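You operate a simulated robot arm through the tools that you are given. There is no shell and no other tool.

The job below is to be done with a simulated two-armed robot. You get a single attempt, and the scene is never put back.

Task
Test the green motor in the clamp and sort it by its speed.
Fine: clamp it, press test, hands off till the meter reads; open the clamp; 50 rpm or more on the green pad, less on the red pad. Set down upright: what you pick out.

Only the result counts: the job must be done as asked and must still hold three seconds after the hand-in. Knocking over, shifting, dropping, spilling or breaking anything else fails it.

Robot
Two 6-joint arms with fingered hands on one trunk that stands fixed in place. Base frame: the origin is at the foot of the trunk, x ahead of it, y to its left, z up; the work surface is at about z = 780. Readings come in mm, degrees, newtons and seconds.
The left shoulder is at [20, 157, 829], the right one opposite. With the tool pointing down near the work surface each hand reaches from about 360 to 840 mm from the base axis, measured 20 degrees to its own side. Payload 4.1 kg a hand.
The TCP of each hand is the grasp point between the finger pads, 33 mm short of the fingertips. In the tool frame z runs along the fingers and y along their closing line. The gripper opens to 112 mm. The gripper's body begins 39 mm behind the TCP. The gripper is a hand of 4 fingers: y runs from the thumb to the fingers, the wrist lies at [-16, -118, -200] in the tool frame, and closing takes about 1.5 s.
Orientation is that of the tool frame in the base frame, as [roll, pitch, yaw] about the fixed x, y, z axes, in that order (R = Rz(yaw) Ry(pitch) Rx(roll)). With the fingers straight down and the wrist toward the robot, the tool's x, y and z point along [0, 1, 0], [1, 0, 0] and [0, 0, -1] of the base frame.

Tools
- The arms move only by the tool step_arm. It takes "left_moves", "right_moves" or both (then of equal length, played together; a hand with none holds still); each is text: rows parted by semicolons, each of 7 numbers parted by spaces: the turn, a rotation vector about the base's x, y, z in degrees, then the shift along the base's x, y, z in mm, then the opening, from 0 (shut) to 1 (fully open). In form: ax ay az x y z hand; .... A call has 1 to 20 rows; each row is the pose to reach, as a shift and turn from the pose commanded when the call began. Rows are played at 5 a second. More than 50 mm and 8.6 degrees between two rows, or a gripper value outside its range, and nothing of the call is played. A pose out of reach is approached as far as the arm can. The call stops where the force on the tool passes 70 N (or 10 N more than at its start, if that is more) or the arm is blocked; 0.2 s more then pass. The fingers move at their own pace (about 72 mm/s each) and stop on an object; they squeeze with about 32 N. The grip force told is the motor's: it shows also when the fingers shut on nothing. Time passes only in rows, and 0.2 s behind the last, so rows that repeat a pose let the fingers close. It gives the time, the measured TCP pose, the force on the tool (base axes), the opening and the grip force at its end, in the units of the frame above (readings bear some noise), with the torque about the TCP (base axes, N m) and any sound that the robot's microphone picked up.
- Cameras (640 x 400 px; columns grow to the right, rows downward): "scene" is now at [55, 4.1, 1453.9]; the picture's right is [0.03, -1.00, 0.00], its down [-0.64, -0.02, -0.77] and it looks along [0.77, 0.02, -0.64] (base axes); focal length 310 px, centre (320, 200). "left" rides on the left gripper at [-66, -89, -130] in its tool frame; the picture's right is [-0.79, -0.29, 0.54], its down [0.55, -0.71, 0.44] and it looks along [0.26, 0.64, 0.72] (tool axes); focal length 247 px, centre (320, 200). "right" rides on the right gripper at [66, -89, -130] in its tool frame; the picture's right is [-0.79, 0.29, -0.54], its down [-0.55, -0.71, 0.44] and it looks along [-0.26, 0.64, 0.72] (tool axes); focal length 247 px, centre (320, 200). There is no depth. A picture from a camera that has moved, and an enlarged one, comes with that camera's place and axes in the base frame and with its lens.
- camera(camera): a new picture of that camera. The clock stands still meanwhile.
- hand_shape(shape, hand): the hand has 4 fingers and takes this shape, open, in about a second: jaw (thumb against the fingers, like two jaws); tri (thumb and two fingers); tip (a fingertip pinch); poke (one finger out to press); point (the index stretched); flat (the hand flat); cup (the hand cupped); fist (a fist). The gripper value then closes the fingers along that shape, each until it touches; the sizes above hold for jaw. It gives what a move gives, with no picture.
- turn_head(pan, tilt): turns the head with the scene camera to pan (to the left, within 86 degrees either way) and tilt (down, from -29 to 69), counted from straight ahead of the robot. It gives what a move gives.
- enlarge(camera, box): a new picture of the part [left, top, right, bottom] of that camera's present view, enlarged. The clock stands still meanwhile.
- job_done(): hands the job in; it is judged then, once.

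Places have to be worked out from the pictures, the camera data and where the tool is seen. Open the grippers and draw the arms clear of the work before you hand the job in, unless the task says otherwise.

The tools are called after ">>>" by a JSON object that holds its "fn" and its "kwargs". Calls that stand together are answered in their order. step_arm: Moves the arms, as the interface text tells. Its arguments: {"type":"object","properties":{"left_moves":{"type":"string"},"right_moves":{"type":"string"}},"required":[]} The other tools are called the same way: hand_shape (shape, hand) gives the hand a shape; turn_head (pan, tilt) turns the head that bears the scene camera; camera (camera) takes a picture; enlarge (camera, box) takes an enlarged picture of a part of a camera's view; job_done () hands the job in.

At the start:

```text
t: 0.0
left_tcp_pos: [574.2, 277.8, 1093.6]
left_ee_rot: [-180.0, 0.1, 89.9]
left_ft_force: [-0.1, -0.2, -0.9]
left_torque: [-0.02, 0.02, -0.01]
left_gripper_width: 111.6
left_finger_force: 0.0
left_shape: jaw
right_tcp_pos: [501.5, -186.4, 1184.2]
right_ee_rot: [180.0, 0.0, 90.0]
right_ft_force: [0.2, 0.3, 0.3]
right_torque: [0.01, 0.01, -0.06]
right_gripper_width: 111.7
right_finger_force: 0.0
right_shape: jaw
head pan, tilt: [1.7, 39.8]
```

scene: 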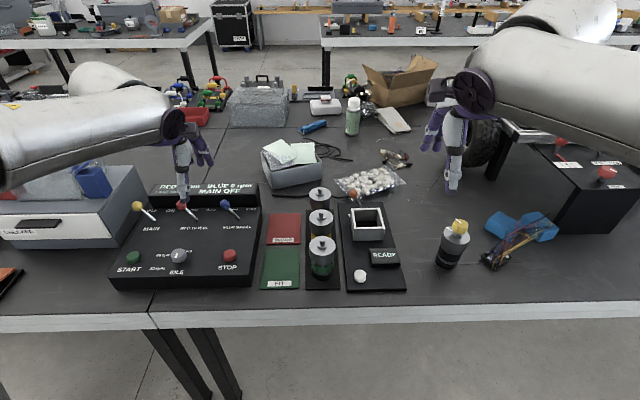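
right: 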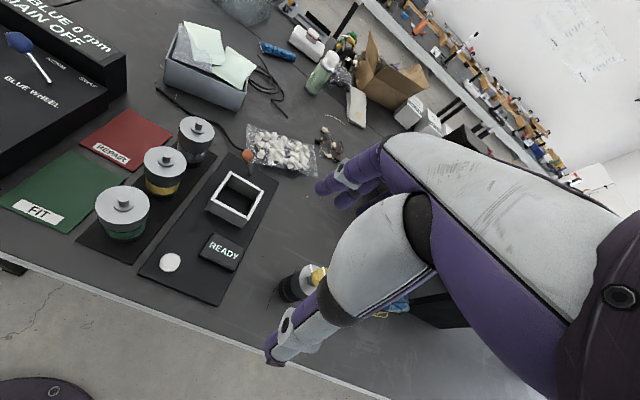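
left: 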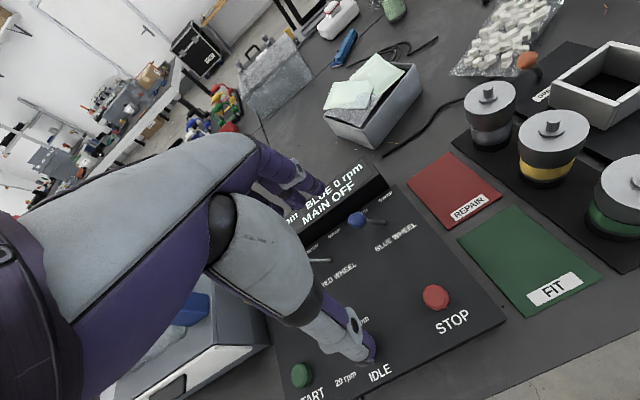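

The scene shows three motors on a tray (green one nearest), a clamp fixture with a READY display and white knob, and red/green pads. I take closer pictures of the fixture and motors before moving.

>>> {"fn": "enlarge", "kwargs": {"camera": "scene", "box": [240, 170, 440, 300]}}

>>> {"fn": "enlarge", "kwargs": {"camera": "right", "box": [0, 90, 340, 310]}}

>>> {"fn": "enlarge", "kwargs": {"camera": "left", "box": [380, 20, 640, 320]}}

```text
3.08 times, centred on (340, 235) of scene
camera zoom: at [55.0, 4.1, 1453.9], right [0.03, -1.0, 0.0], down [-0.64, -0.02, -0.77], along [0.77, 0.02, -0.64], focal length 954 px, centre (258, 92)
```

zoom: 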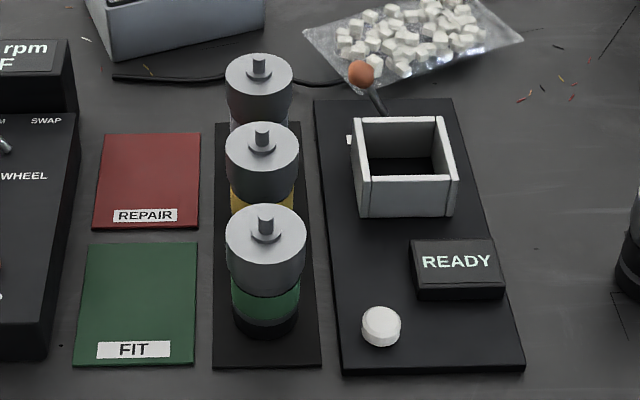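

```text
1.82 times, centred on (170, 200) of right
camera zoom: at [410.7, -121.3, 1316.0], right [0.29, -0.79, 0.54], down [-0.71, -0.55, -0.44], along [0.64, -0.26, -0.72], focal length 449 px, centre (593, 200)
```

zoom: 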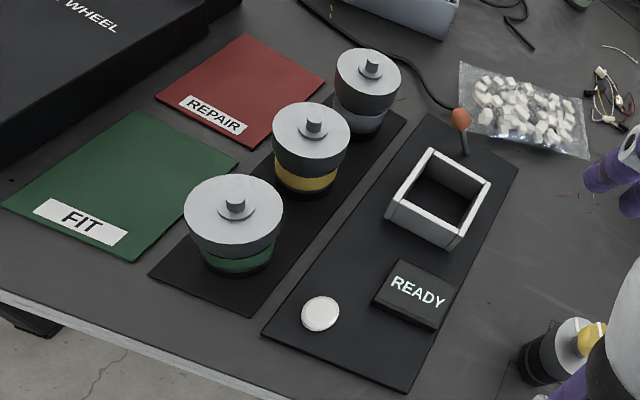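

```text
1.33 times, centred on (510, 170) of left
camera zoom: at [485.4, 211.7, 1224.7], right [-0.29, -0.79, -0.54], down [-0.71, 0.55, -0.44], along [0.64, 0.26, -0.72], focal length 329 px, centre (67, 240)
```

zoom: 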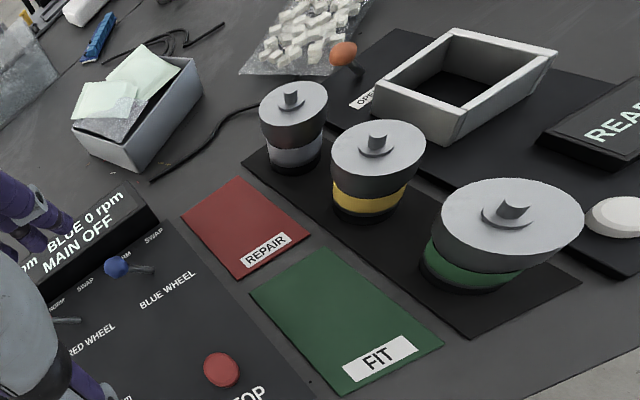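

The green motor's top disc triangulates to about (558, 13, 883). I need finer looks at the clamp nest, the lever and the label beside it, so I enlarge more tightly.

>>> {"fn": "enlarge", "kwargs": {"camera": "scene", "box": [335, 180, 415, 240]}}

>>> {"fn": "enlarge", "kwargs": {"camera": "right", "box": [190, 140, 290, 210]}}

>>> {"fn": "enlarge", "kwargs": {"camera": "scene", "box": [295, 180, 350, 290]}}

>>> {"fn": "enlarge", "kwargs": {"camera": "left", "box": [500, 20, 640, 110]}}

```text
6.67 times, centred on (375, 210) of scene
camera zoom: at [55.0, 4.1, 1453.9], right [0.03, -1.0, 0.0], down [-0.64, -0.02, -0.77], along [0.77, 0.02, -0.64], focal length 2068 px, centre (-47, 133)
```

zoom: 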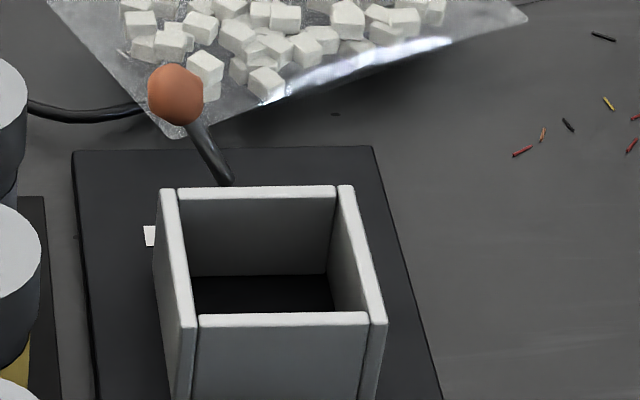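

```text
5.71 times, centred on (240, 175) of right
camera zoom: at [410.7, -121.3, 1316.0], right [0.29, -0.79, 0.54], down [-0.71, -0.55, -0.44], along [0.64, -0.26, -0.72], focal length 1411 px, centre (777, 343)
```

zoom: 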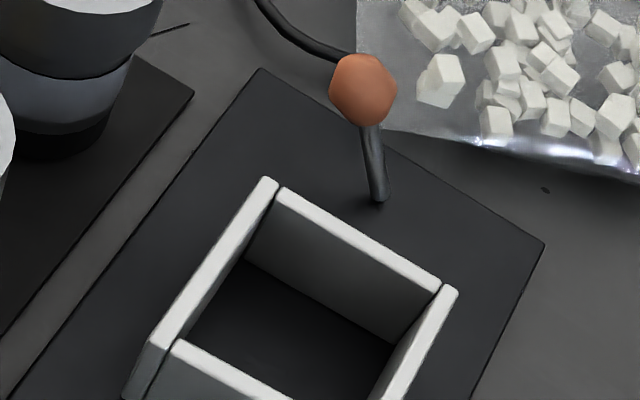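

```text
3.64 times, centred on (322, 235) of scene
camera zoom: at [55.0, 4.1, 1453.9], right [0.03, -1.0, 0.0], down [-0.64, -0.02, -0.77], along [0.77, 0.02, -0.64], focal length 1128 px, centre (311, 73)
```

zoom: 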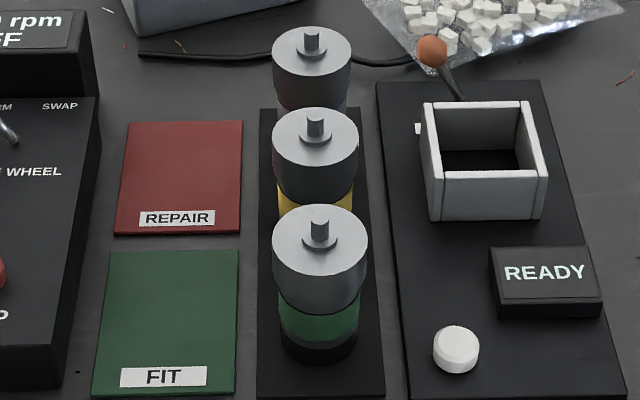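

```text
4.44 times, centred on (570, 65) of left
camera zoom: at [485.4, 211.7, 1224.7], right [-0.29, -0.79, -0.54], down [-0.71, 0.55, -0.44], along [0.64, 0.26, -0.72], focal length 1098 px, centre (-791, 800)
```

zoom: 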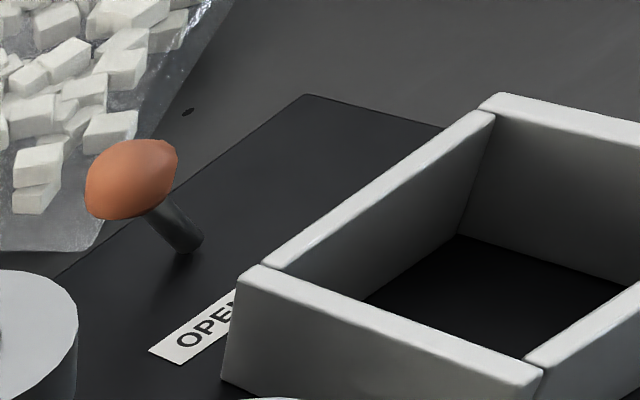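

The nest is an open square box (inside ≈71 mm, top ≈ z 835–850) with a lever behind it leaning left towards an "OPEN" label. I move the right hand forward and down, well clear of everything, to look at the lever and nest from closer by.

>>> {"fn": "step_arm", "kwargs": {"right_moves": "0 0 0 27 0 -30 1; 0 0 0 54 0 -60 1; 0 0 0 81 0 -90 1; 0 0 0 108 0 -120 1; 0 0 0 135 0 -150 1; 0 0 0 162 0 -182 1; 0 0 0 187 0 -214 1; 0 0 0 187 0 -214 1"}}

>>> {"fn": "camera", "kwargs": {"camera": "right"}}

>>> {"fn": "camera", "kwargs": {"camera": "scene"}}

```text
t: 1.8
left_tcp_pos: [574.9, 278.5, 1093.9]
left_ee_rot: [179.9, -0.1, 89.9]
left_ft_force: [-0.6, 0.3, 0.3]
left_torque: [0.01, -0.01, 0.01]
left_gripper_width: 111.6
left_finger_force: 0.0
left_shape: jaw
right_tcp_pos: [689.4, -185.9, 972.2]
right_ee_rot: [-180.0, 0.1, 90.0]
right_ft_force: [0.5, 0.2, -0.4]
right_torque: [-0.01, -0.02, 0.01]
right_gripper_width: 111.6
right_finger_force: 0.0
right_shape: jaw
head pan, tilt: [1.7, 39.8]
```

```text
taken
camera right: at [598.5, -120.9, 1103.5], right [0.29, -0.79, 0.54], down [-0.71, -0.55, -0.44], along [0.64, -0.26, -0.72], focal length 247 px, centre (320, 200)
```

right: 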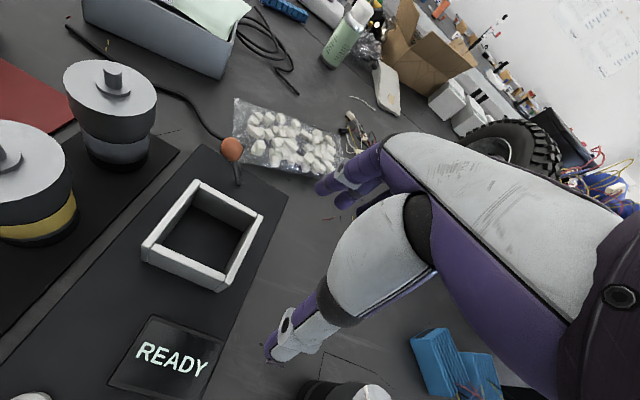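

```text
taken
```

scene: 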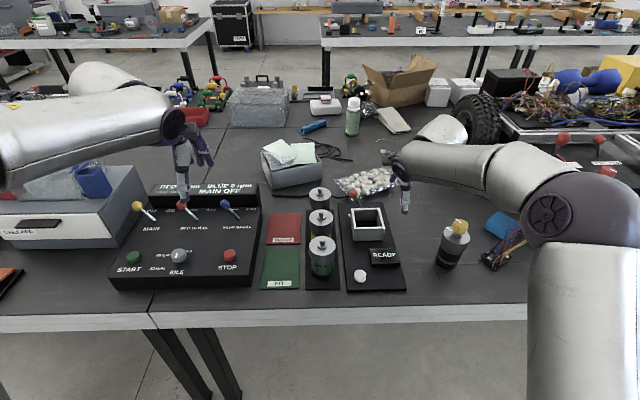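

>>> {"fn": "enlarge", "kwargs": {"camera": "right", "box": [120, 120, 320, 300]}}

>>> {"fn": "enlarge", "kwargs": {"camera": "right", "box": [0, 40, 200, 260]}}

```text
2.22 times, centred on (220, 210) of right
camera zoom: at [598.5, -120.9, 1103.5], right [0.29, -0.79, 0.54], down [-0.71, -0.55, -0.44], along [0.64, -0.26, -0.72], focal length 549 px, centre (542, 178)
```

zoom: 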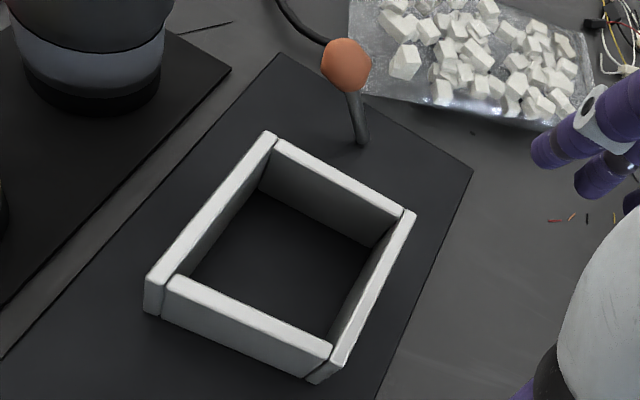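

```text
1.82 times, centred on (100, 150) of right
camera zoom: at [598.5, -120.9, 1103.5], right [0.29, -0.79, 0.54], down [-0.71, -0.55, -0.44], along [0.64, -0.26, -0.72], focal length 449 px, centre (720, 291)
```

zoom: 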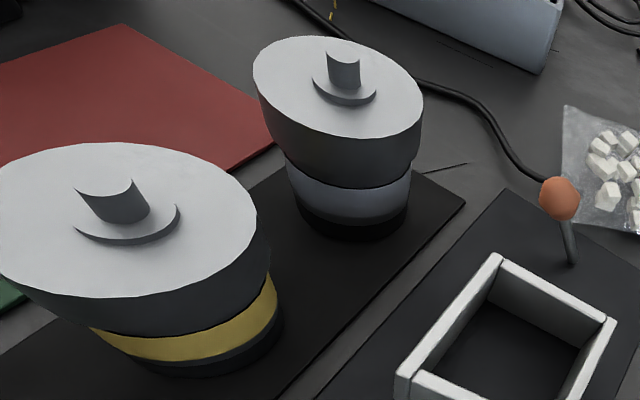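

The lever ball is at about (810, −78, 850) with its pivot near (810, −107, 790), so it leans left to OPEN and should clamp by swinging right. I look at the hand's own finger layout to know its real width.

>>> {"fn": "enlarge", "kwargs": {"camera": "scene", "box": [340, 140, 460, 230]}}

>>> {"fn": "enlarge", "kwargs": {"camera": "scene", "box": [150, 100, 250, 220]}}

>>> {"fn": "enlarge", "kwargs": {"camera": "right", "box": [240, 130, 460, 380]}}

```text
4.44 times, centred on (400, 185) of scene
camera zoom: at [54.9, 4.1, 1453.9], right [0.03, -1.0, 0.0], down [-0.64, -0.02, -0.77], along [0.77, 0.02, -0.64], focal length 1379 px, centre (-36, 267)
```

zoom: 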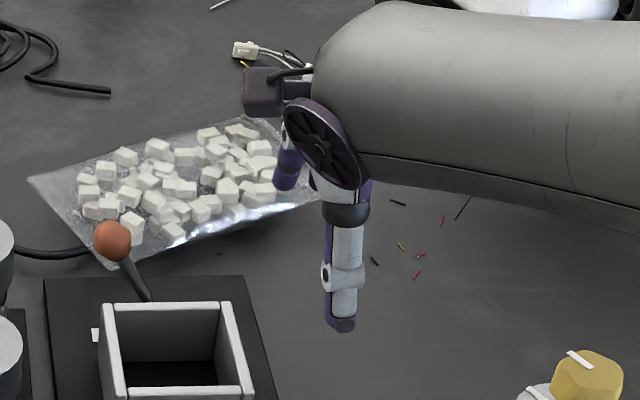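

```text
3.33 times, centred on (200, 160) of scene
camera zoom: at [54.9, 4.1, 1453.9], right [0.03, -1.0, 0.0], down [-0.64, -0.02, -0.77], along [0.77, 0.02, -0.64], focal length 1034 px, centre (720, 333)
```

zoom: 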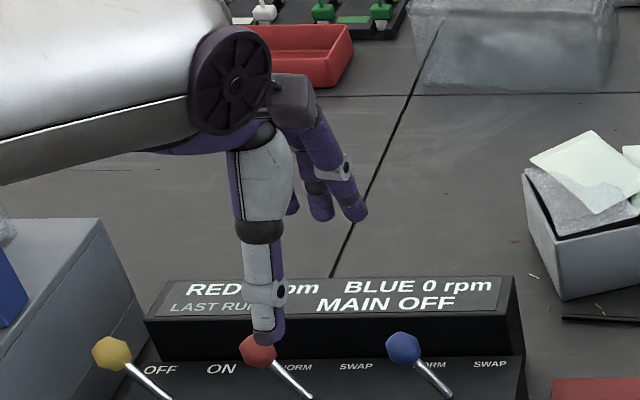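

```text
1.60 times, centred on (350, 255) of right
camera zoom: at [598.5, -120.9, 1103.5], right [0.29, -0.79, 0.54], down [-0.71, -0.55, -0.44], along [0.64, -0.26, -0.72], focal length 395 px, centre (272, 112)
```

zoom: 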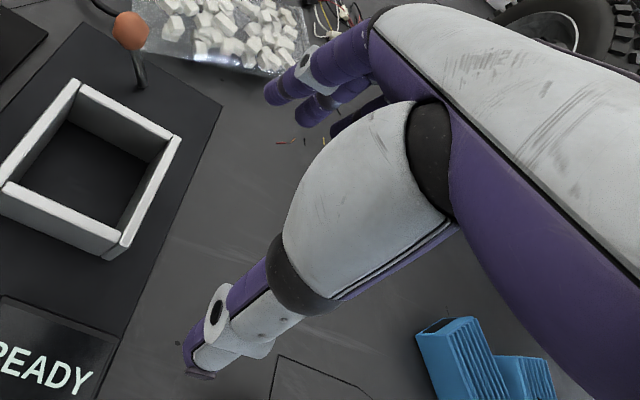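

The hand in jaw shape has a thumb against a three-finger group about 60 mm wide, so I'll grip the green motor roughly crosswise (closing along y) to stay off the yellow one. First I shift the right hand to a second viewpoint close to the green motor and the button for better triangulation.

>>> {"fn": "step_arm", "kwargs": {"right_moves": "0 0 0 -33 15 0 1; 0 0 0 -66 30 0 1; 0 0 0 -99 45 -10 1; 0 0 0 -130 60 -22 1; 0 0 0 -130 60 -22 1"}}

>>> {"fn": "camera", "kwargs": {"camera": "right"}}

>>> {"fn": "enlarge", "kwargs": {"camera": "right", "box": [0, 80, 260, 320]}}

```text
t: 3.0
left_tcp_pos: [573.9, 279.4, 1093.9]
left_ee_rot: [179.9, -0.1, 90.0]
left_ft_force: [0.0, 0.6, -0.1]
left_torque: [0.0, -0.01, -0.02]
left_gripper_width: 111.8
left_finger_force: 0.0
left_shape: jaw
right_tcp_pos: [559.4, -128.6, 949.3]
right_ee_rot: [179.9, 0.0, 90.1]
right_ft_force: [0.5, 0.6, 0.2]
right_torque: [-0.04, 0.0, -0.01]
right_gripper_width: 111.8
right_finger_force: 0.0
right_shape: jaw
head pan, tilt: [1.7, 39.8]
```

```text
taken
camera right: at [468.9, -62.0, 1080.0], right [0.29, -0.79, 0.54], down [-0.71, -0.55, -0.44], along [0.64, -0.26, -0.72], focal length 247 px, centre (320, 200)
```

right: 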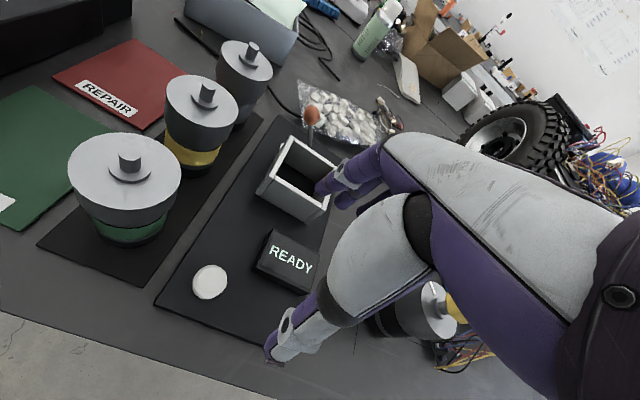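

```text
1.67 times, centred on (130, 200) of right
camera zoom: at [468.9, -62.0, 1080.0], right [0.29, -0.79, 0.54], down [-0.71, -0.55, -0.44], along [0.64, -0.26, -0.72], focal length 412 px, centre (637, 200)
```

zoom: 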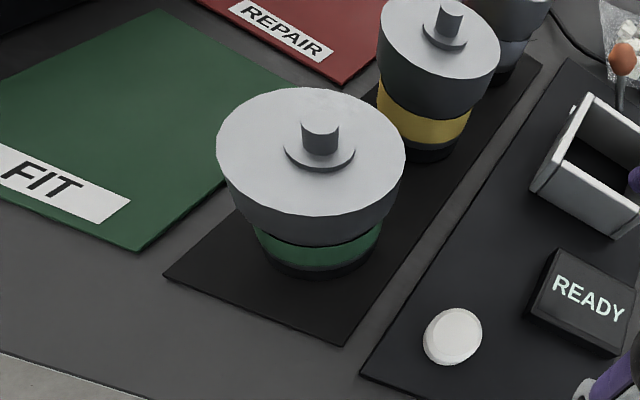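

From both wrist views the green motor's axis is near (558, 13) with its top at z≈885, the nest centre near (714, −115) with top ≈836 and yaw ≈4°, and the button at (539, −84). Next I turn the right hand 70° about z while shifting it over the green motor, staying at z≈965, well above the shaft.

>>> {"fn": "step_arm", "kwargs": {"right_moves": "0 0 7 0 14 10 1; 0 0 14 0 28 18 1; 0 0 21 0 42 18 1; 0 0 28 0 56 18 1; 0 0 35 0 70 18 1; 0 0 42 0 84 18 1; 0 0 49 0 98 18 1; 0 0 56 0 112 18 1; 0 0 63 0 126 18 1; 0 0 70 0 140 18 1; 0 0 70 0 140 18 1"}}

>>> {"fn": "camera", "kwargs": {"camera": "right"}}

>>> {"fn": "camera", "kwargs": {"camera": "scene"}}

>>> {"fn": "camera", "kwargs": {"camera": "left"}}

```text
t: 5.4
left_tcp_pos: [574.0, 278.4, 1093.5]
left_ee_rot: [179.8, 0.0, 90.1]
left_ft_force: [-0.7, 0.5, 0.0]
left_torque: [-0.04, 0.0, 0.02]
left_gripper_width: 111.4
left_finger_force: 0.0
left_shape: jaw
right_tcp_pos: [557.1, 12.7, 968.5]
right_ee_rot: [180.0, 0.0, 160.1]
right_ft_force: [0.4, 0.4, 0.2]
right_torque: [0.01, 0.01, 0.01]
right_gripper_width: 111.6
right_finger_force: 0.1
right_shape: jaw
head pan, tilt: [1.7, 39.8]
```

```text
taken
camera right: at [464.6, -49.1, 1098.1], right [0.84, 0.0, 0.54], down [0.28, -0.86, -0.44], along [0.46, 0.52, -0.72], focal length 247 px, centre (320, 200)
```

right: 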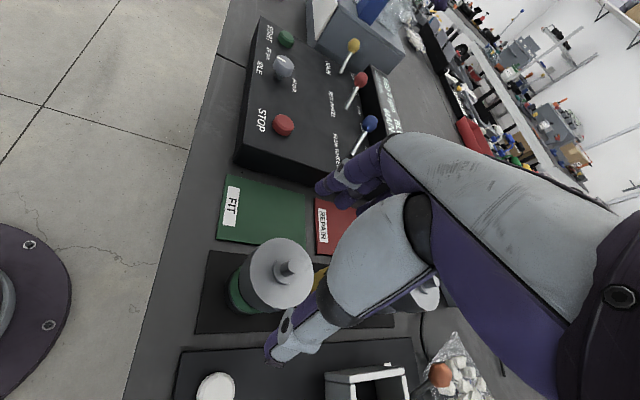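

```text
taken
```

scene: 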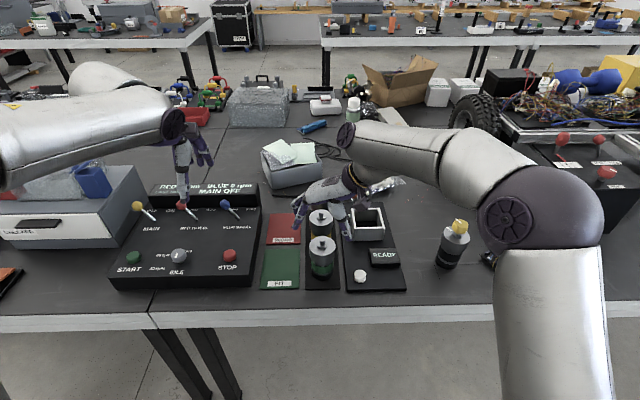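

```text
taken
camera left: at [485.4, 211.6, 1224.8], right [-0.29, -0.79, -0.54], down [-0.71, 0.55, -0.44], along [0.64, 0.26, -0.72], focal length 247 px, centre (320, 200)
```

left: 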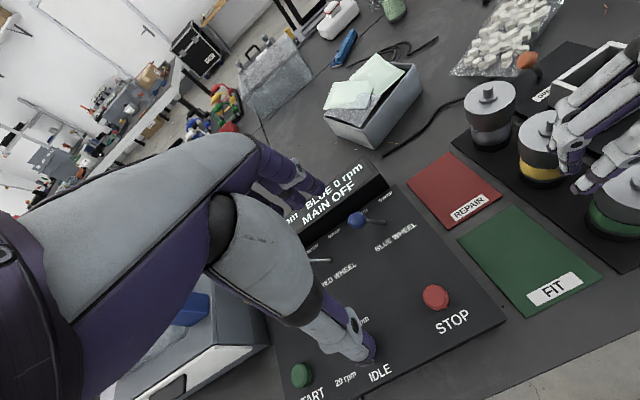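

The wrist camera again puts the motor axis at (558, 12.5), right under the TCP, with fingers clear of the yellow motor. I descend to TCP z≈878 with the hand open.

>>> {"fn": "step_arm", "kwargs": {"right_moves": "0 0 0 1 0 -20 1; 0 0 0 1 0 -40 1; 0 0 0 1 0 -60 1; 0 0 0 1 0 -75 1; 0 0 0 1 0 -90 1; 0 0 0 1 0 -90 1"}}

>>> {"fn": "enlarge", "kwargs": {"camera": "right", "box": [180, 150, 440, 390]}}

>>> {"fn": "enlarge", "kwargs": {"camera": "scene", "box": [260, 170, 420, 290]}}

>>> {"fn": "enlarge", "kwargs": {"camera": "left", "box": [440, 60, 640, 280]}}

```text
t: 6.8
left_tcp_pos: [574.0, 279.2, 1094.3]
left_ee_rot: [179.9, 0.0, 90.0]
left_ft_force: [-0.2, 0.1, 0.0]
left_torque: [-0.01, 0.01, 0.0]
left_gripper_width: 111.9
left_finger_force: 0.0
left_shape: jaw
right_tcp_pos: [558.6, 11.6, 876.1]
right_ee_rot: [-180.0, 0.0, 160.1]
right_ft_force: [-0.1, -0.7, 0.2]
right_torque: [-0.01, -0.04, -0.03]
right_gripper_width: 111.7
right_finger_force: 0.0
right_shape: jaw
head pan, tilt: [1.7, 39.8]
```

```text
1.67 times, centred on (310, 270) of right
camera zoom: at [466.0, -49.1, 1005.9], right [0.84, 0.0, 0.54], down [0.28, -0.86, -0.44], along [0.46, 0.52, -0.72], focal length 412 px, centre (337, 83)
```

zoom: 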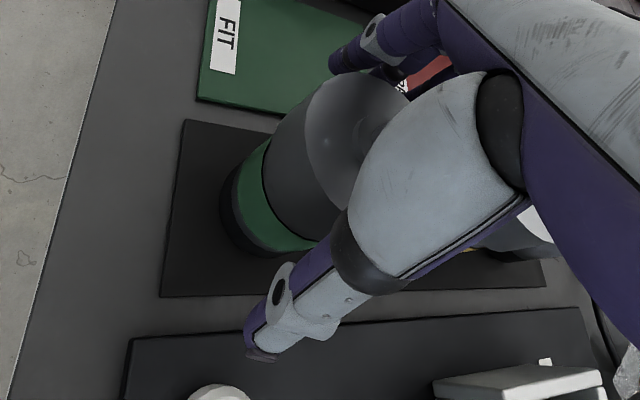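

```text
3.33 times, centred on (340, 230) of scene
camera zoom: at [55.0, 4.1, 1453.9], right [0.03, -1.0, 0.0], down [-0.64, -0.02, -0.77], along [0.77, 0.02, -0.64], focal length 1034 px, centre (253, 100)
```

zoom: 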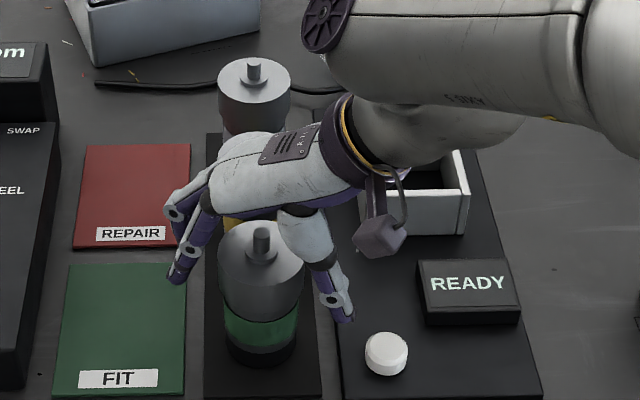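

```text
1.82 times, centred on (540, 170) of left
camera zoom: at [485.4, 211.7, 1224.8], right [-0.29, -0.79, -0.54], down [-0.71, 0.55, -0.44], along [0.64, 0.26, -0.72], focal length 449 px, centre (-80, 254)
```

zoom: 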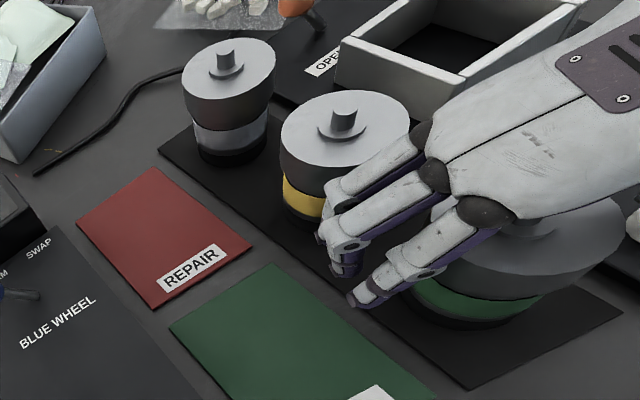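

The hand is down around the motor without any contact force and the fingers clear of the yellow motor. I close the grip in place.

>>> {"fn": "step_arm", "kwargs": {"right_moves": "0 0 0 0 0 0 0.7; 0 0 0 0 0 0 0.5; 0 0 0 0 0 0 0.3; 0 0 0 0 0 0 0.1; 0 0 0 0 0 0 0; 0 0 0 0 0 0 0; 0 0 0 0 0 0 0; 0 0 0 0 0 0 0; 0 0 0 0 0 0 0"}}

>>> {"fn": "enlarge", "kwargs": {"camera": "right", "box": [180, 150, 440, 390]}}

>>> {"fn": "enlarge", "kwargs": {"camera": "scene", "box": [260, 170, 420, 290]}}

>>> {"fn": "enlarge", "kwargs": {"camera": "left", "box": [440, 60, 640, 280]}}

```text
t: 8.8
left_tcp_pos: [574.8, 278.9, 1094.4]
left_ee_rot: [179.9, -0.1, 90.0]
left_ft_force: [0.2, 0.0, 0.4]
left_torque: [-0.04, -0.01, -0.02]
left_gripper_width: 111.6
left_finger_force: 0.1
left_shape: jaw
right_tcp_pos: [558.7, 13.1, 876.1]
right_ee_rot: [-180.0, 0.0, 160.0]
right_ft_force: [0.6, -0.4, -0.3]
right_torque: [0.01, -0.05, 0.0]
right_gripper_width: 51.8
right_finger_force: 32.1
right_shape: jaw
head pan, tilt: [1.7, 39.8]
```

```text
1.67 times, centred on (310, 270) of right
camera zoom: at [466.1, -49.1, 1006.0], right [0.84, 0.0, 0.54], down [0.28, -0.86, -0.44], along [0.46, 0.52, -0.72], focal length 412 px, centre (337, 83)
```

zoom: 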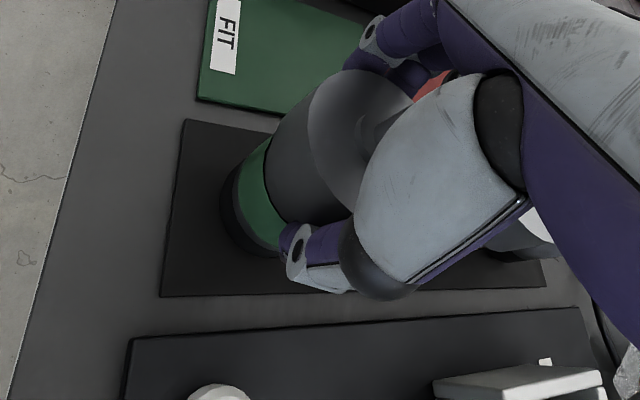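

```text
3.33 times, centred on (340, 230) of scene
camera zoom: at [55.2, 4.1, 1453.9], right [0.03, -1.0, 0.0], down [-0.64, -0.02, -0.77], along [0.77, 0.02, -0.64], focal length 1034 px, centre (253, 100)
```

zoom: 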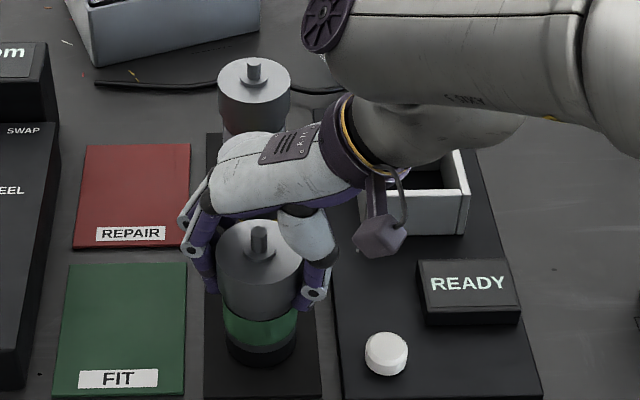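

```text
1.82 times, centred on (540, 170) of left
camera zoom: at [485.6, 211.7, 1224.7], right [-0.29, -0.79, -0.54], down [-0.71, 0.55, -0.44], along [0.64, 0.26, -0.72], focal length 449 px, centre (-80, 254)
```

zoom: 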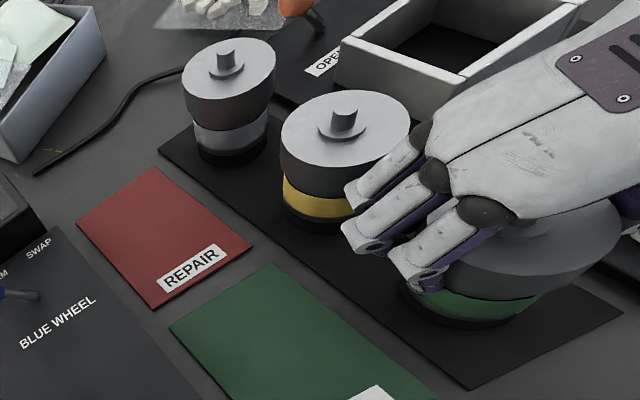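

The grip closed on the motor cap (32 N, width 51.8) with the thumb and fingers on opposite sides and the motor still upright. I lift straight up by 90 mm and check that it follows.

>>> {"fn": "step_arm", "kwargs": {"right_moves": "0 0 0 0 0 5 0; 0 0 0 0 0 15 0; 0 0 0 0 0 30 0; 0 0 0 0 0 50 0; 0 0 0 0 0 70 0; 0 0 0 0 0 90 0; 0 0 0 0 0 90 0"}}

>>> {"fn": "camera", "kwargs": {"camera": "scene"}}

>>> {"fn": "enlarge", "kwargs": {"camera": "scene", "box": [260, 170, 420, 290]}}

>>> {"fn": "enlarge", "kwargs": {"camera": "right", "box": [180, 150, 440, 390]}}

>>> {"fn": "enlarge", "kwargs": {"camera": "left", "box": [440, 60, 640, 280]}}

```text
t: 10.4
left_tcp_pos: [573.2, 279.0, 1093.5]
left_ee_rot: [179.8, -0.1, 89.8]
left_ft_force: [-0.3, 0.4, -0.9]
left_torque: [0.0, -0.03, 0.03]
left_gripper_width: 111.5
left_finger_force: 0.1
left_shape: jaw
right_tcp_pos: [558.3, 12.2, 967.4]
right_ee_rot: [-180.0, -0.1, 159.9]
right_ft_force: [-0.4, -0.4, -9.3]
right_torque: [-0.01, 0.01, 0.01]
right_gripper_width: 51.1
right_finger_force: 31.9
right_shape: jaw
head pan, tilt: [1.7, 39.8]
```

```text
taken
```

scene: 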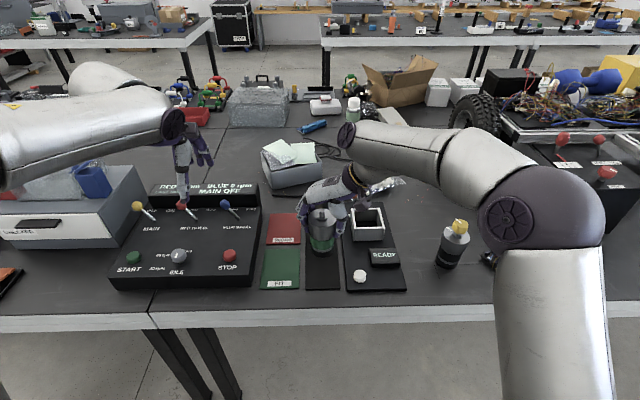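

```text
3.33 times, centred on (340, 230) of scene
camera zoom: at [55.2, 4.1, 1453.9], right [0.03, -1.0, 0.0], down [-0.64, -0.02, -0.77], along [0.77, 0.02, -0.64], focal length 1034 px, centre (253, 100)
```

zoom: 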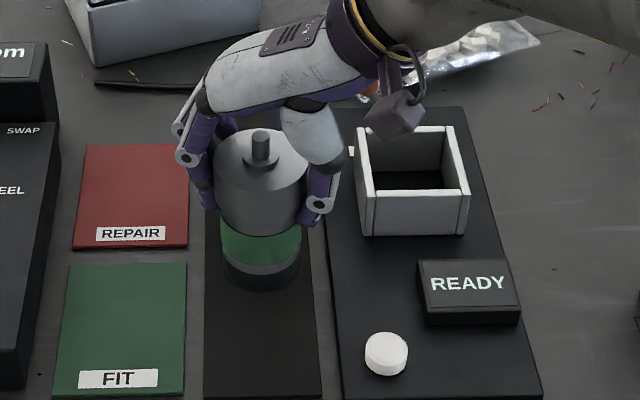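

```text
1.67 times, centred on (310, 270) of right
camera zoom: at [464.4, -49.6, 1098.2], right [0.84, 0.0, 0.54], down [0.28, -0.86, -0.44], along [0.46, 0.52, -0.72], focal length 412 px, centre (337, 83)
```

zoom: 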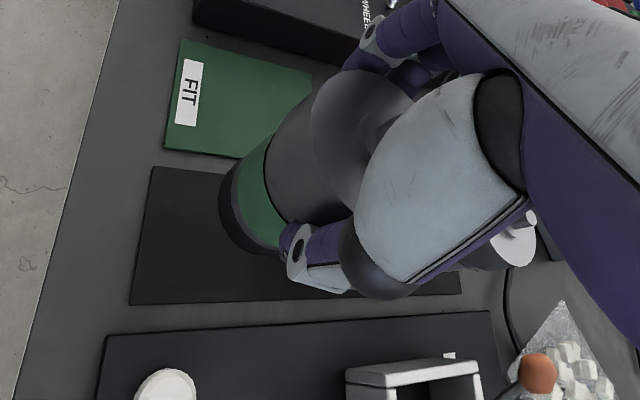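

```text
1.82 times, centred on (540, 170) of left
camera zoom: at [485.6, 211.7, 1224.6], right [-0.29, -0.79, -0.54], down [-0.71, 0.55, -0.44], along [0.64, 0.26, -0.72], focal length 449 px, centre (-80, 254)
```

zoom: 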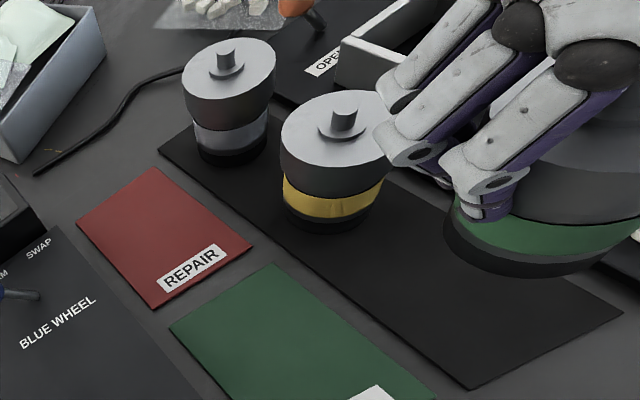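

The motor hangs upright in the grip (≈9.3 N, almost no torque), bottom about z 876. I carry it right first, then forward over the nest while turning the hand back 50°, ending near (713, −116, 947).

>>> {"fn": "step_arm", "kwargs": {"right_moves": "0 0 -8 0 -21 0 0; 0 0 -16 0 -42 0 0; 0 0 -24 0 -64 0 0; 0 0 -32 5 -86 0 0; 0 0 -40 15 -108 0 0; 0 0 -48 35 -122 0 0; 0 0 -50 60 -128 0 0; 0 0 -50 85 -128 -5 0; 0 0 -50 110 -128 -10 0; 0 0 -50 135 -128 -15 0; 0 0 -50 155 -128 -20 0; 0 0 -50 155 -128 -20 0; 0 0 -50 155 -128 -20 0"}}

>>> {"fn": "camera", "kwargs": {"camera": "scene"}}

>>> {"fn": "enlarge", "kwargs": {"camera": "scene", "box": [300, 150, 440, 260]}}

>>> {"fn": "camera", "kwargs": {"camera": "right"}}

>>> {"fn": "camera", "kwargs": {"camera": "left"}}

```text
t: 13.2
left_tcp_pos: [574.8, 278.8, 1094.5]
left_ee_rot: [179.9, 0.0, 90.0]
left_ft_force: [-1.7, 1.3, 0.2]
left_torque: [0.0, -0.02, 0.0]
left_gripper_width: 111.5
left_finger_force: 0.1
left_shape: jaw
right_tcp_pos: [715.5, -114.9, 945.9]
right_ee_rot: [-179.9, 0.1, 110.0]
right_ft_force: [0.0, -0.4, -8.7]
right_torque: [0.0, 0.0, -0.01]
right_gripper_width: 51.3
right_finger_force: 32.0
right_shape: jaw
head pan, tilt: [1.7, 39.8]
```

```text
taken
```

scene: 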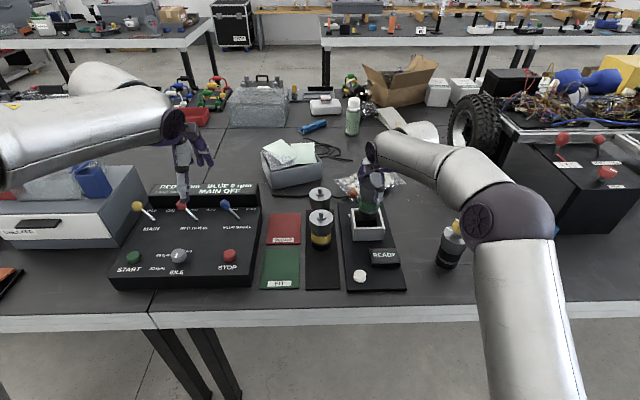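

```text
3.64 times, centred on (370, 205) of scene
camera zoom: at [55.2, 4.0, 1453.9], right [0.03, -1.0, 0.0], down [-0.64, -0.02, -0.77], along [0.77, 0.02, -0.64], focal length 1128 px, centre (138, 182)
```

zoom: 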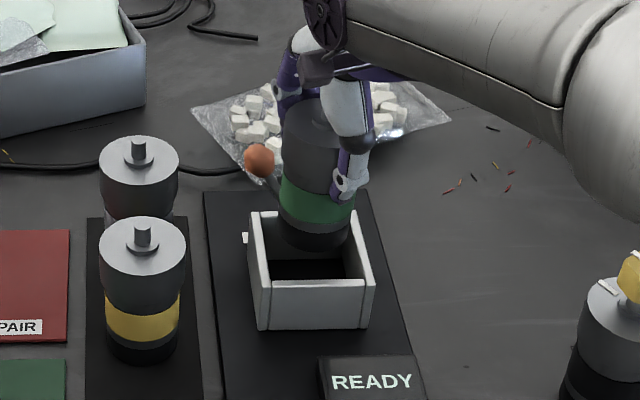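

```text
taken
camera right: at [608.6, -83.5, 1076.8], right [0.54, -0.65, 0.54], down [-0.48, -0.76, -0.43], along [0.69, -0.02, -0.72], focal length 247 px, centre (320, 200)
```

right: 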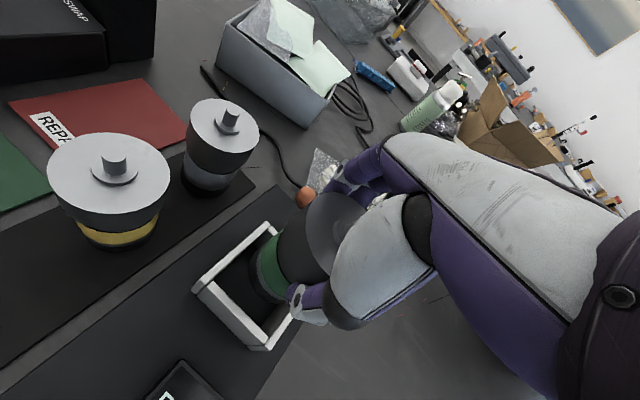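

```text
taken
camera left: at [485.6, 211.6, 1224.7], right [-0.29, -0.79, -0.54], down [-0.71, 0.55, -0.44], along [0.64, 0.26, -0.72], focal length 247 px, centre (320, 200)
```

left: 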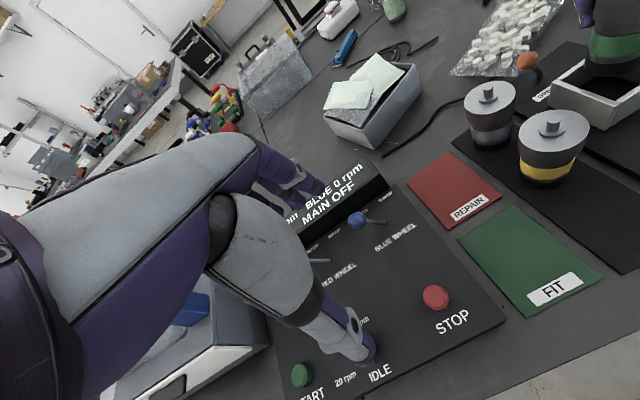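

The motor hangs over the nest with its base roughly centred in the opening. I zoom in on the motor and box to check the alignment before lowering.

>>> {"fn": "enlarge", "kwargs": {"camera": "scene", "box": [350, 160, 410, 240]}}

>>> {"fn": "enlarge", "kwargs": {"camera": "right", "box": [170, 170, 350, 370]}}

>>> {"fn": "enlarge", "kwargs": {"camera": "left", "box": [500, 0, 640, 140]}}

```text
5.00 times, centred on (380, 200) of scene
camera zoom: at [55.2, 4.0, 1453.9], right [0.03, -1.0, 0.0], down [-0.64, -0.02, -0.77], along [0.77, 0.02, -0.64], focal length 1551 px, centre (20, 200)
```

zoom: 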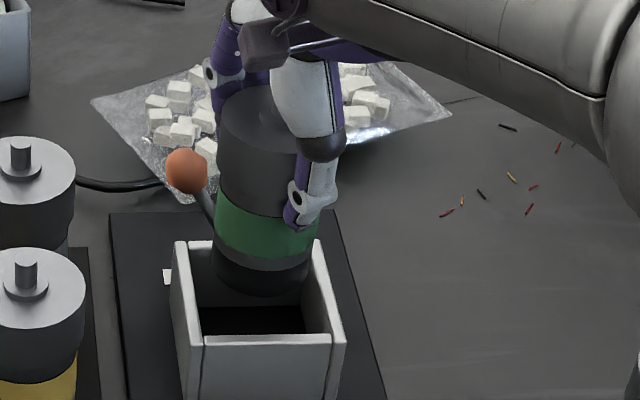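

```text
2.00 times, centred on (260, 270) of right
camera zoom: at [608.6, -83.5, 1076.8], right [0.54, -0.65, 0.54], down [-0.48, -0.76, -0.43], along [0.69, -0.02, -0.72], focal length 494 px, centre (440, 60)
```

zoom: 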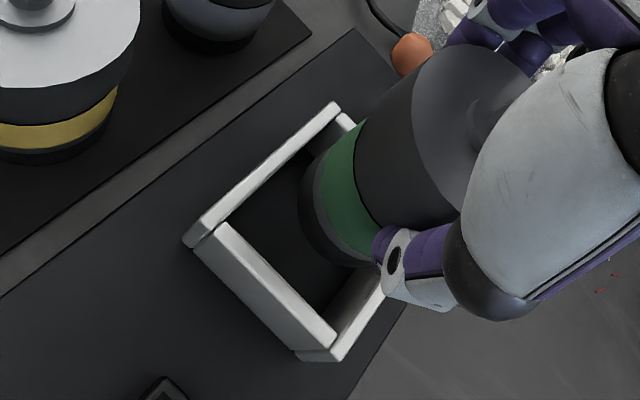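

```text
2.86 times, centred on (570, 70) of left
camera zoom: at [485.6, 211.6, 1224.7], right [-0.29, -0.79, -0.54], down [-0.71, 0.55, -0.44], along [0.64, 0.26, -0.72], focal length 706 px, centre (-394, 571)
```

zoom: 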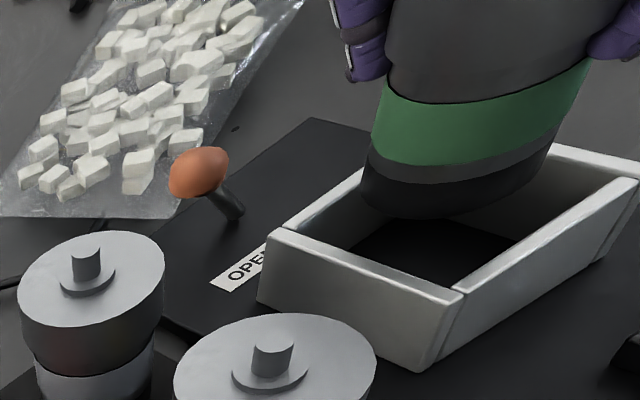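

The scene view shows the motor base about 2 mm right of the nest centre, well within the ≈8 mm clearance. I correct +2 mm in y and lower most of the way, then check the force.

>>> {"fn": "step_arm", "kwargs": {"right_moves": "0 0 0 0 2 0 0; 0 0 0 0 2 -12 0; 0 0 0 0 2 -24 0; 0 0 0 0 2 -36 0; 0 0 0 0 2 -48 0; 0 0 0 0 2 -54 0; 0 0 0 0 2 -54 0"}}

>>> {"fn": "enlarge", "kwargs": {"camera": "scene", "box": [350, 160, 410, 240]}}

>>> {"fn": "enlarge", "kwargs": {"camera": "right", "box": [170, 170, 350, 370]}}

>>> {"fn": "enlarge", "kwargs": {"camera": "left", "box": [500, 0, 640, 140]}}

```text
t: 14.8
left_tcp_pos: [574.1, 278.0, 1093.8]
left_ee_rot: [179.8, 0.0, 90.0]
left_ft_force: [0.4, 0.5, -0.6]
left_torque: [0.0, 0.0, 0.03]
left_gripper_width: 111.6
left_finger_force: 0.1
left_shape: jaw
right_tcp_pos: [713.7, -113.2, 892.6]
right_ee_rot: [-179.9, 0.0, 110.0]
right_ft_force: [0.5, 0.4, -9.3]
right_torque: [0.01, 0.0, 0.02]
right_gripper_width: 51.1
right_finger_force: 32.5
right_shape: jaw
head pan, tilt: [1.7, 39.8]
```

```text
5.00 times, centred on (380, 200) of scene
camera zoom: at [55.2, 4.0, 1453.9], right [0.03, -1.0, 0.0], down [-0.64, -0.02, -0.77], along [0.77, 0.02, -0.64], focal length 1551 px, centre (20, 200)
```

zoom: 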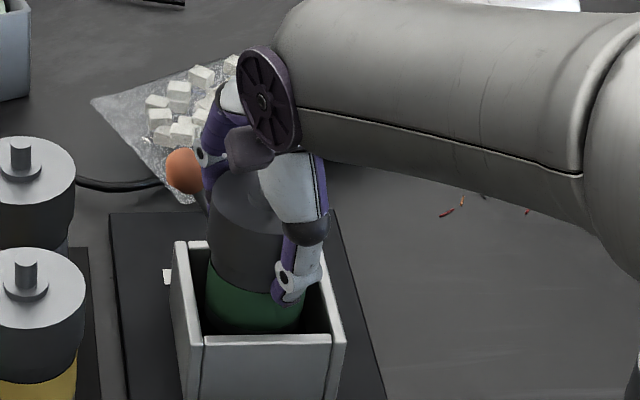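

```text
2.00 times, centred on (260, 270) of right
camera zoom: at [606.9, -82.3, 1022.8], right [0.54, -0.65, 0.54], down [-0.48, -0.76, -0.44], along [0.69, -0.02, -0.72], focal length 494 px, centre (440, 60)
```

zoom: 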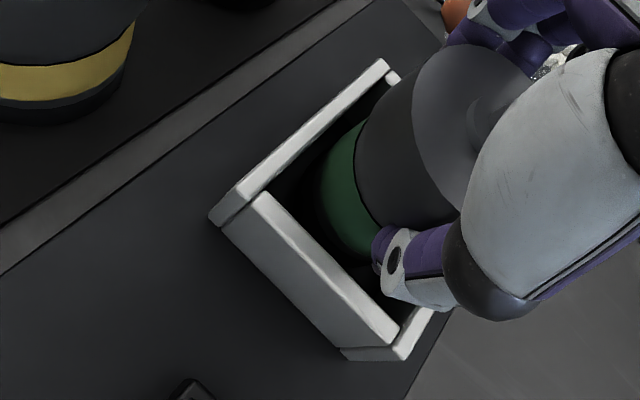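

```text
2.86 times, centred on (570, 70) of left
camera zoom: at [485.6, 211.6, 1224.7], right [-0.29, -0.79, -0.54], down [-0.71, 0.55, -0.44], along [0.64, 0.26, -0.72], focal length 706 px, centre (-394, 571)
```

zoom: 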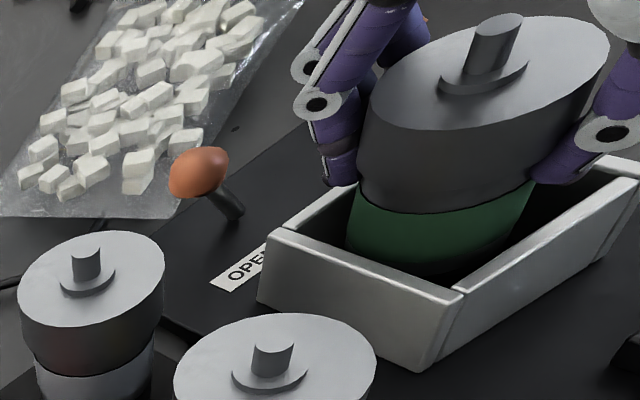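

The motor is partly in the nest, centred, still no contact (−9.3 N is just its weight). I lower further in small steps watching for the weight to come off.

>>> {"fn": "step_arm", "kwargs": {"right_moves": "0 0 0 0 0 -3 0; 0 0 0 0 0 -6 0; 0 0 0 0 0 -8 0; 0 0 0 0 0 -8 0"}}

```text
t: 15.8
left_tcp_pos: [574.1, 278.9, 1093.4]
left_ee_rot: [179.9, 0.0, 90.0]
left_ft_force: [-0.6, 0.0, -0.2]
left_torque: [0.01, 0.01, 0.03]
left_gripper_width: 111.9
left_finger_force: 0.1
left_shape: jaw
right_tcp_pos: [713.7, -112.4, 885.2]
right_ee_rot: [180.0, -0.1, 110.0]
right_ft_force: [-0.5, -0.4, -9.1]
right_torque: [0.01, 0.01, 0.0]
right_gripper_width: 51.5
right_finger_force: 32.4
right_shape: jaw
head pan, tilt: [1.7, 39.8]
```

No contact yet at TCP z≈885. I keep lowering in 2 mm rows.

>>> {"fn": "step_arm", "kwargs": {"right_moves": "0 0 0 0 0 -1 0; 0 0 0 0 0 -2 0; 0 0 0 0 0 -3 0; 0 0 0 0 0 -3 0"}}

```text
t: 16.8
left_tcp_pos: [574.6, 278.0, 1093.6]
left_ee_rot: [179.9, 0.0, 89.9]
left_ft_force: [0.1, -0.6, 0.2]
left_torque: [0.04, 0.02, 0.01]
left_gripper_width: 111.7
left_finger_force: 0.1
left_shape: jaw
right_tcp_pos: [715.8, -111.7, 882.7]
right_ee_rot: [179.9, 0.1, 110.0]
right_ft_force: [-2.4, 1.3, -0.3]
right_torque: [0.01, 0.01, -0.03]
right_gripper_width: 51.6
right_finger_force: 32.6
right_shape: jaw
head pan, tilt: [1.7, 39.8]
```

The weight has come off (Fz ≈ 0) at TCP z≈882, so the motor stands on the nest floor. I check the pictures before releasing.

>>> {"fn": "enlarge", "kwargs": {"camera": "scene", "box": [350, 160, 410, 240]}}

>>> {"fn": "enlarge", "kwargs": {"camera": "left", "box": [500, 0, 640, 140]}}

>>> {"fn": "enlarge", "kwargs": {"camera": "right", "box": [170, 170, 350, 370]}}

```text
5.00 times, centred on (380, 200) of scene
camera zoom: at [54.9, 4.1, 1453.9], right [0.03, -1.0, 0.0], down [-0.64, -0.02, -0.77], along [0.77, 0.02, -0.64], focal length 1551 px, centre (20, 200)
```

zoom: 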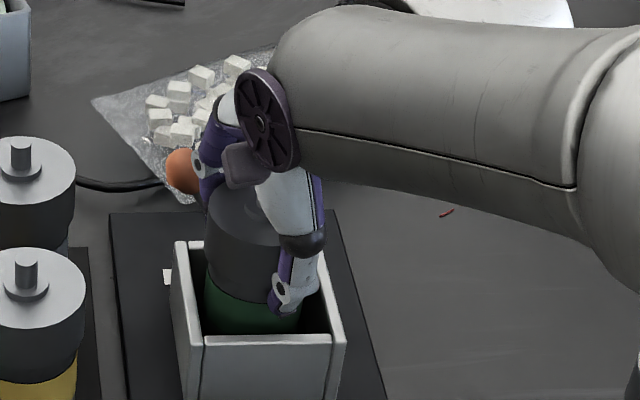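

```text
2.86 times, centred on (570, 70) of left
camera zoom: at [485.3, 211.7, 1224.8], right [-0.29, -0.79, -0.54], down [-0.71, 0.55, -0.44], along [0.64, 0.26, -0.72], focal length 706 px, centre (-394, 571)
```

zoom: 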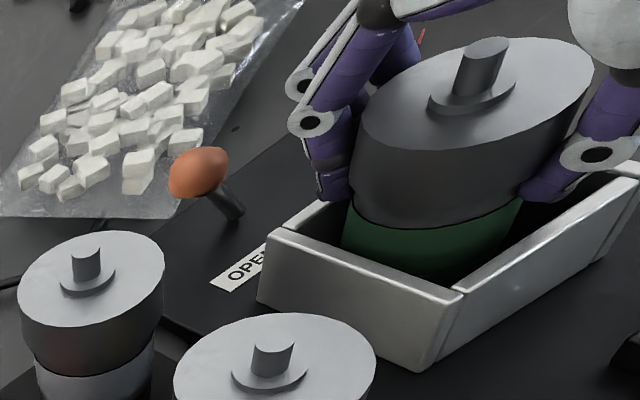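

```text
2.00 times, centred on (260, 270) of right
camera zoom: at [607.4, -81.7, 1013.7], right [0.54, -0.65, 0.54], down [-0.48, -0.76, -0.44], along [0.69, -0.02, -0.72], focal length 494 px, centre (440, 60)
```

zoom: 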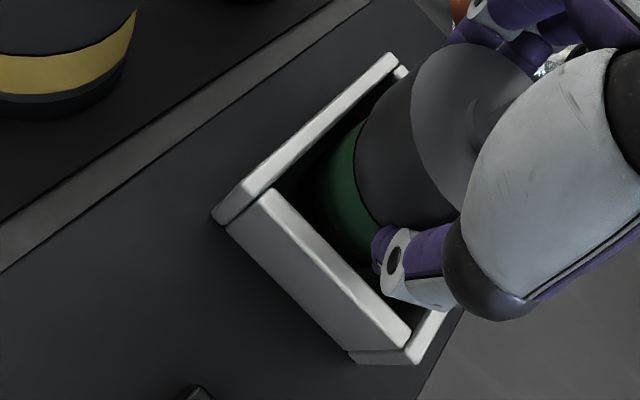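

The motor sits inside the box upright and the fingertips are above the rim. I open the hand moderately to release it.

>>> {"fn": "step_arm", "kwargs": {"right_moves": "0 0 0 0 0 0 0.5; 0 0 0 0 0 0 0.6; 0 0 0 0 0 0 0.7; 0 0 0 0 0 0 0.8; 0 0 0 0 0 0 0.8; 0 0 0 0 0 0 0.8"}}

>>> {"fn": "enlarge", "kwargs": {"camera": "left", "box": [500, 0, 640, 140]}}

>>> {"fn": "enlarge", "kwargs": {"camera": "scene", "box": [330, 160, 430, 260]}}

```text
t: 18.2
left_tcp_pos: [574.4, 278.2, 1093.2]
left_ee_rot: [179.9, 0.0, 90.1]
left_ft_force: [0.8, 0.3, -0.2]
left_torque: [-0.01, 0.0, 0.0]
left_gripper_width: 111.5
left_finger_force: 0.1
left_shape: jaw
right_tcp_pos: [714.3, -113.0, 882.4]
right_ee_rot: [-180.0, -0.1, 110.0]
right_ft_force: [0.0, -0.1, -0.4]
right_torque: [-0.04, 0.0, 0.0]
right_gripper_width: 89.3
right_finger_force: 0.1
right_shape: jaw
head pan, tilt: [1.7, 39.8]
```

```text
2.86 times, centred on (570, 70) of left
camera zoom: at [485.4, 211.7, 1224.7], right [-0.29, -0.79, -0.54], down [-0.71, 0.55, -0.44], along [0.64, 0.26, -0.72], focal length 706 px, centre (-394, 571)
```

zoom: 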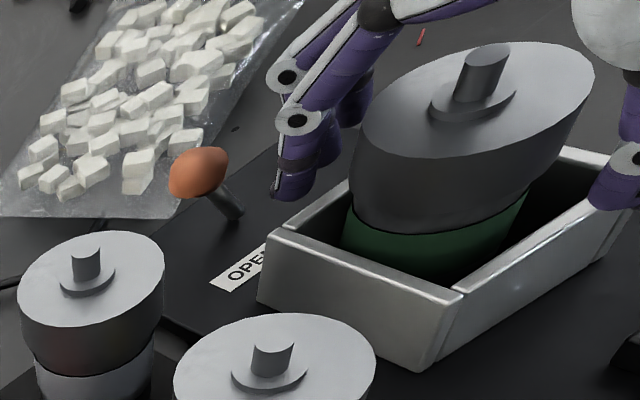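

```text
4.00 times, centred on (380, 210) of scene
camera zoom: at [55.0, 4.1, 1453.9], right [0.03, -1.0, 0.0], down [-0.64, -0.02, -0.77], along [0.77, 0.02, -0.64], focal length 1241 px, centre (80, 160)
```

zoom: 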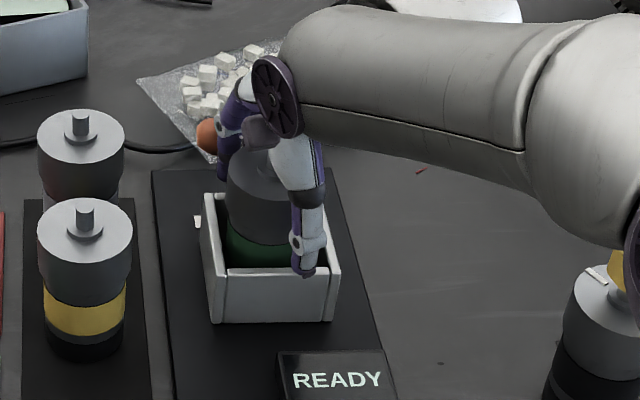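

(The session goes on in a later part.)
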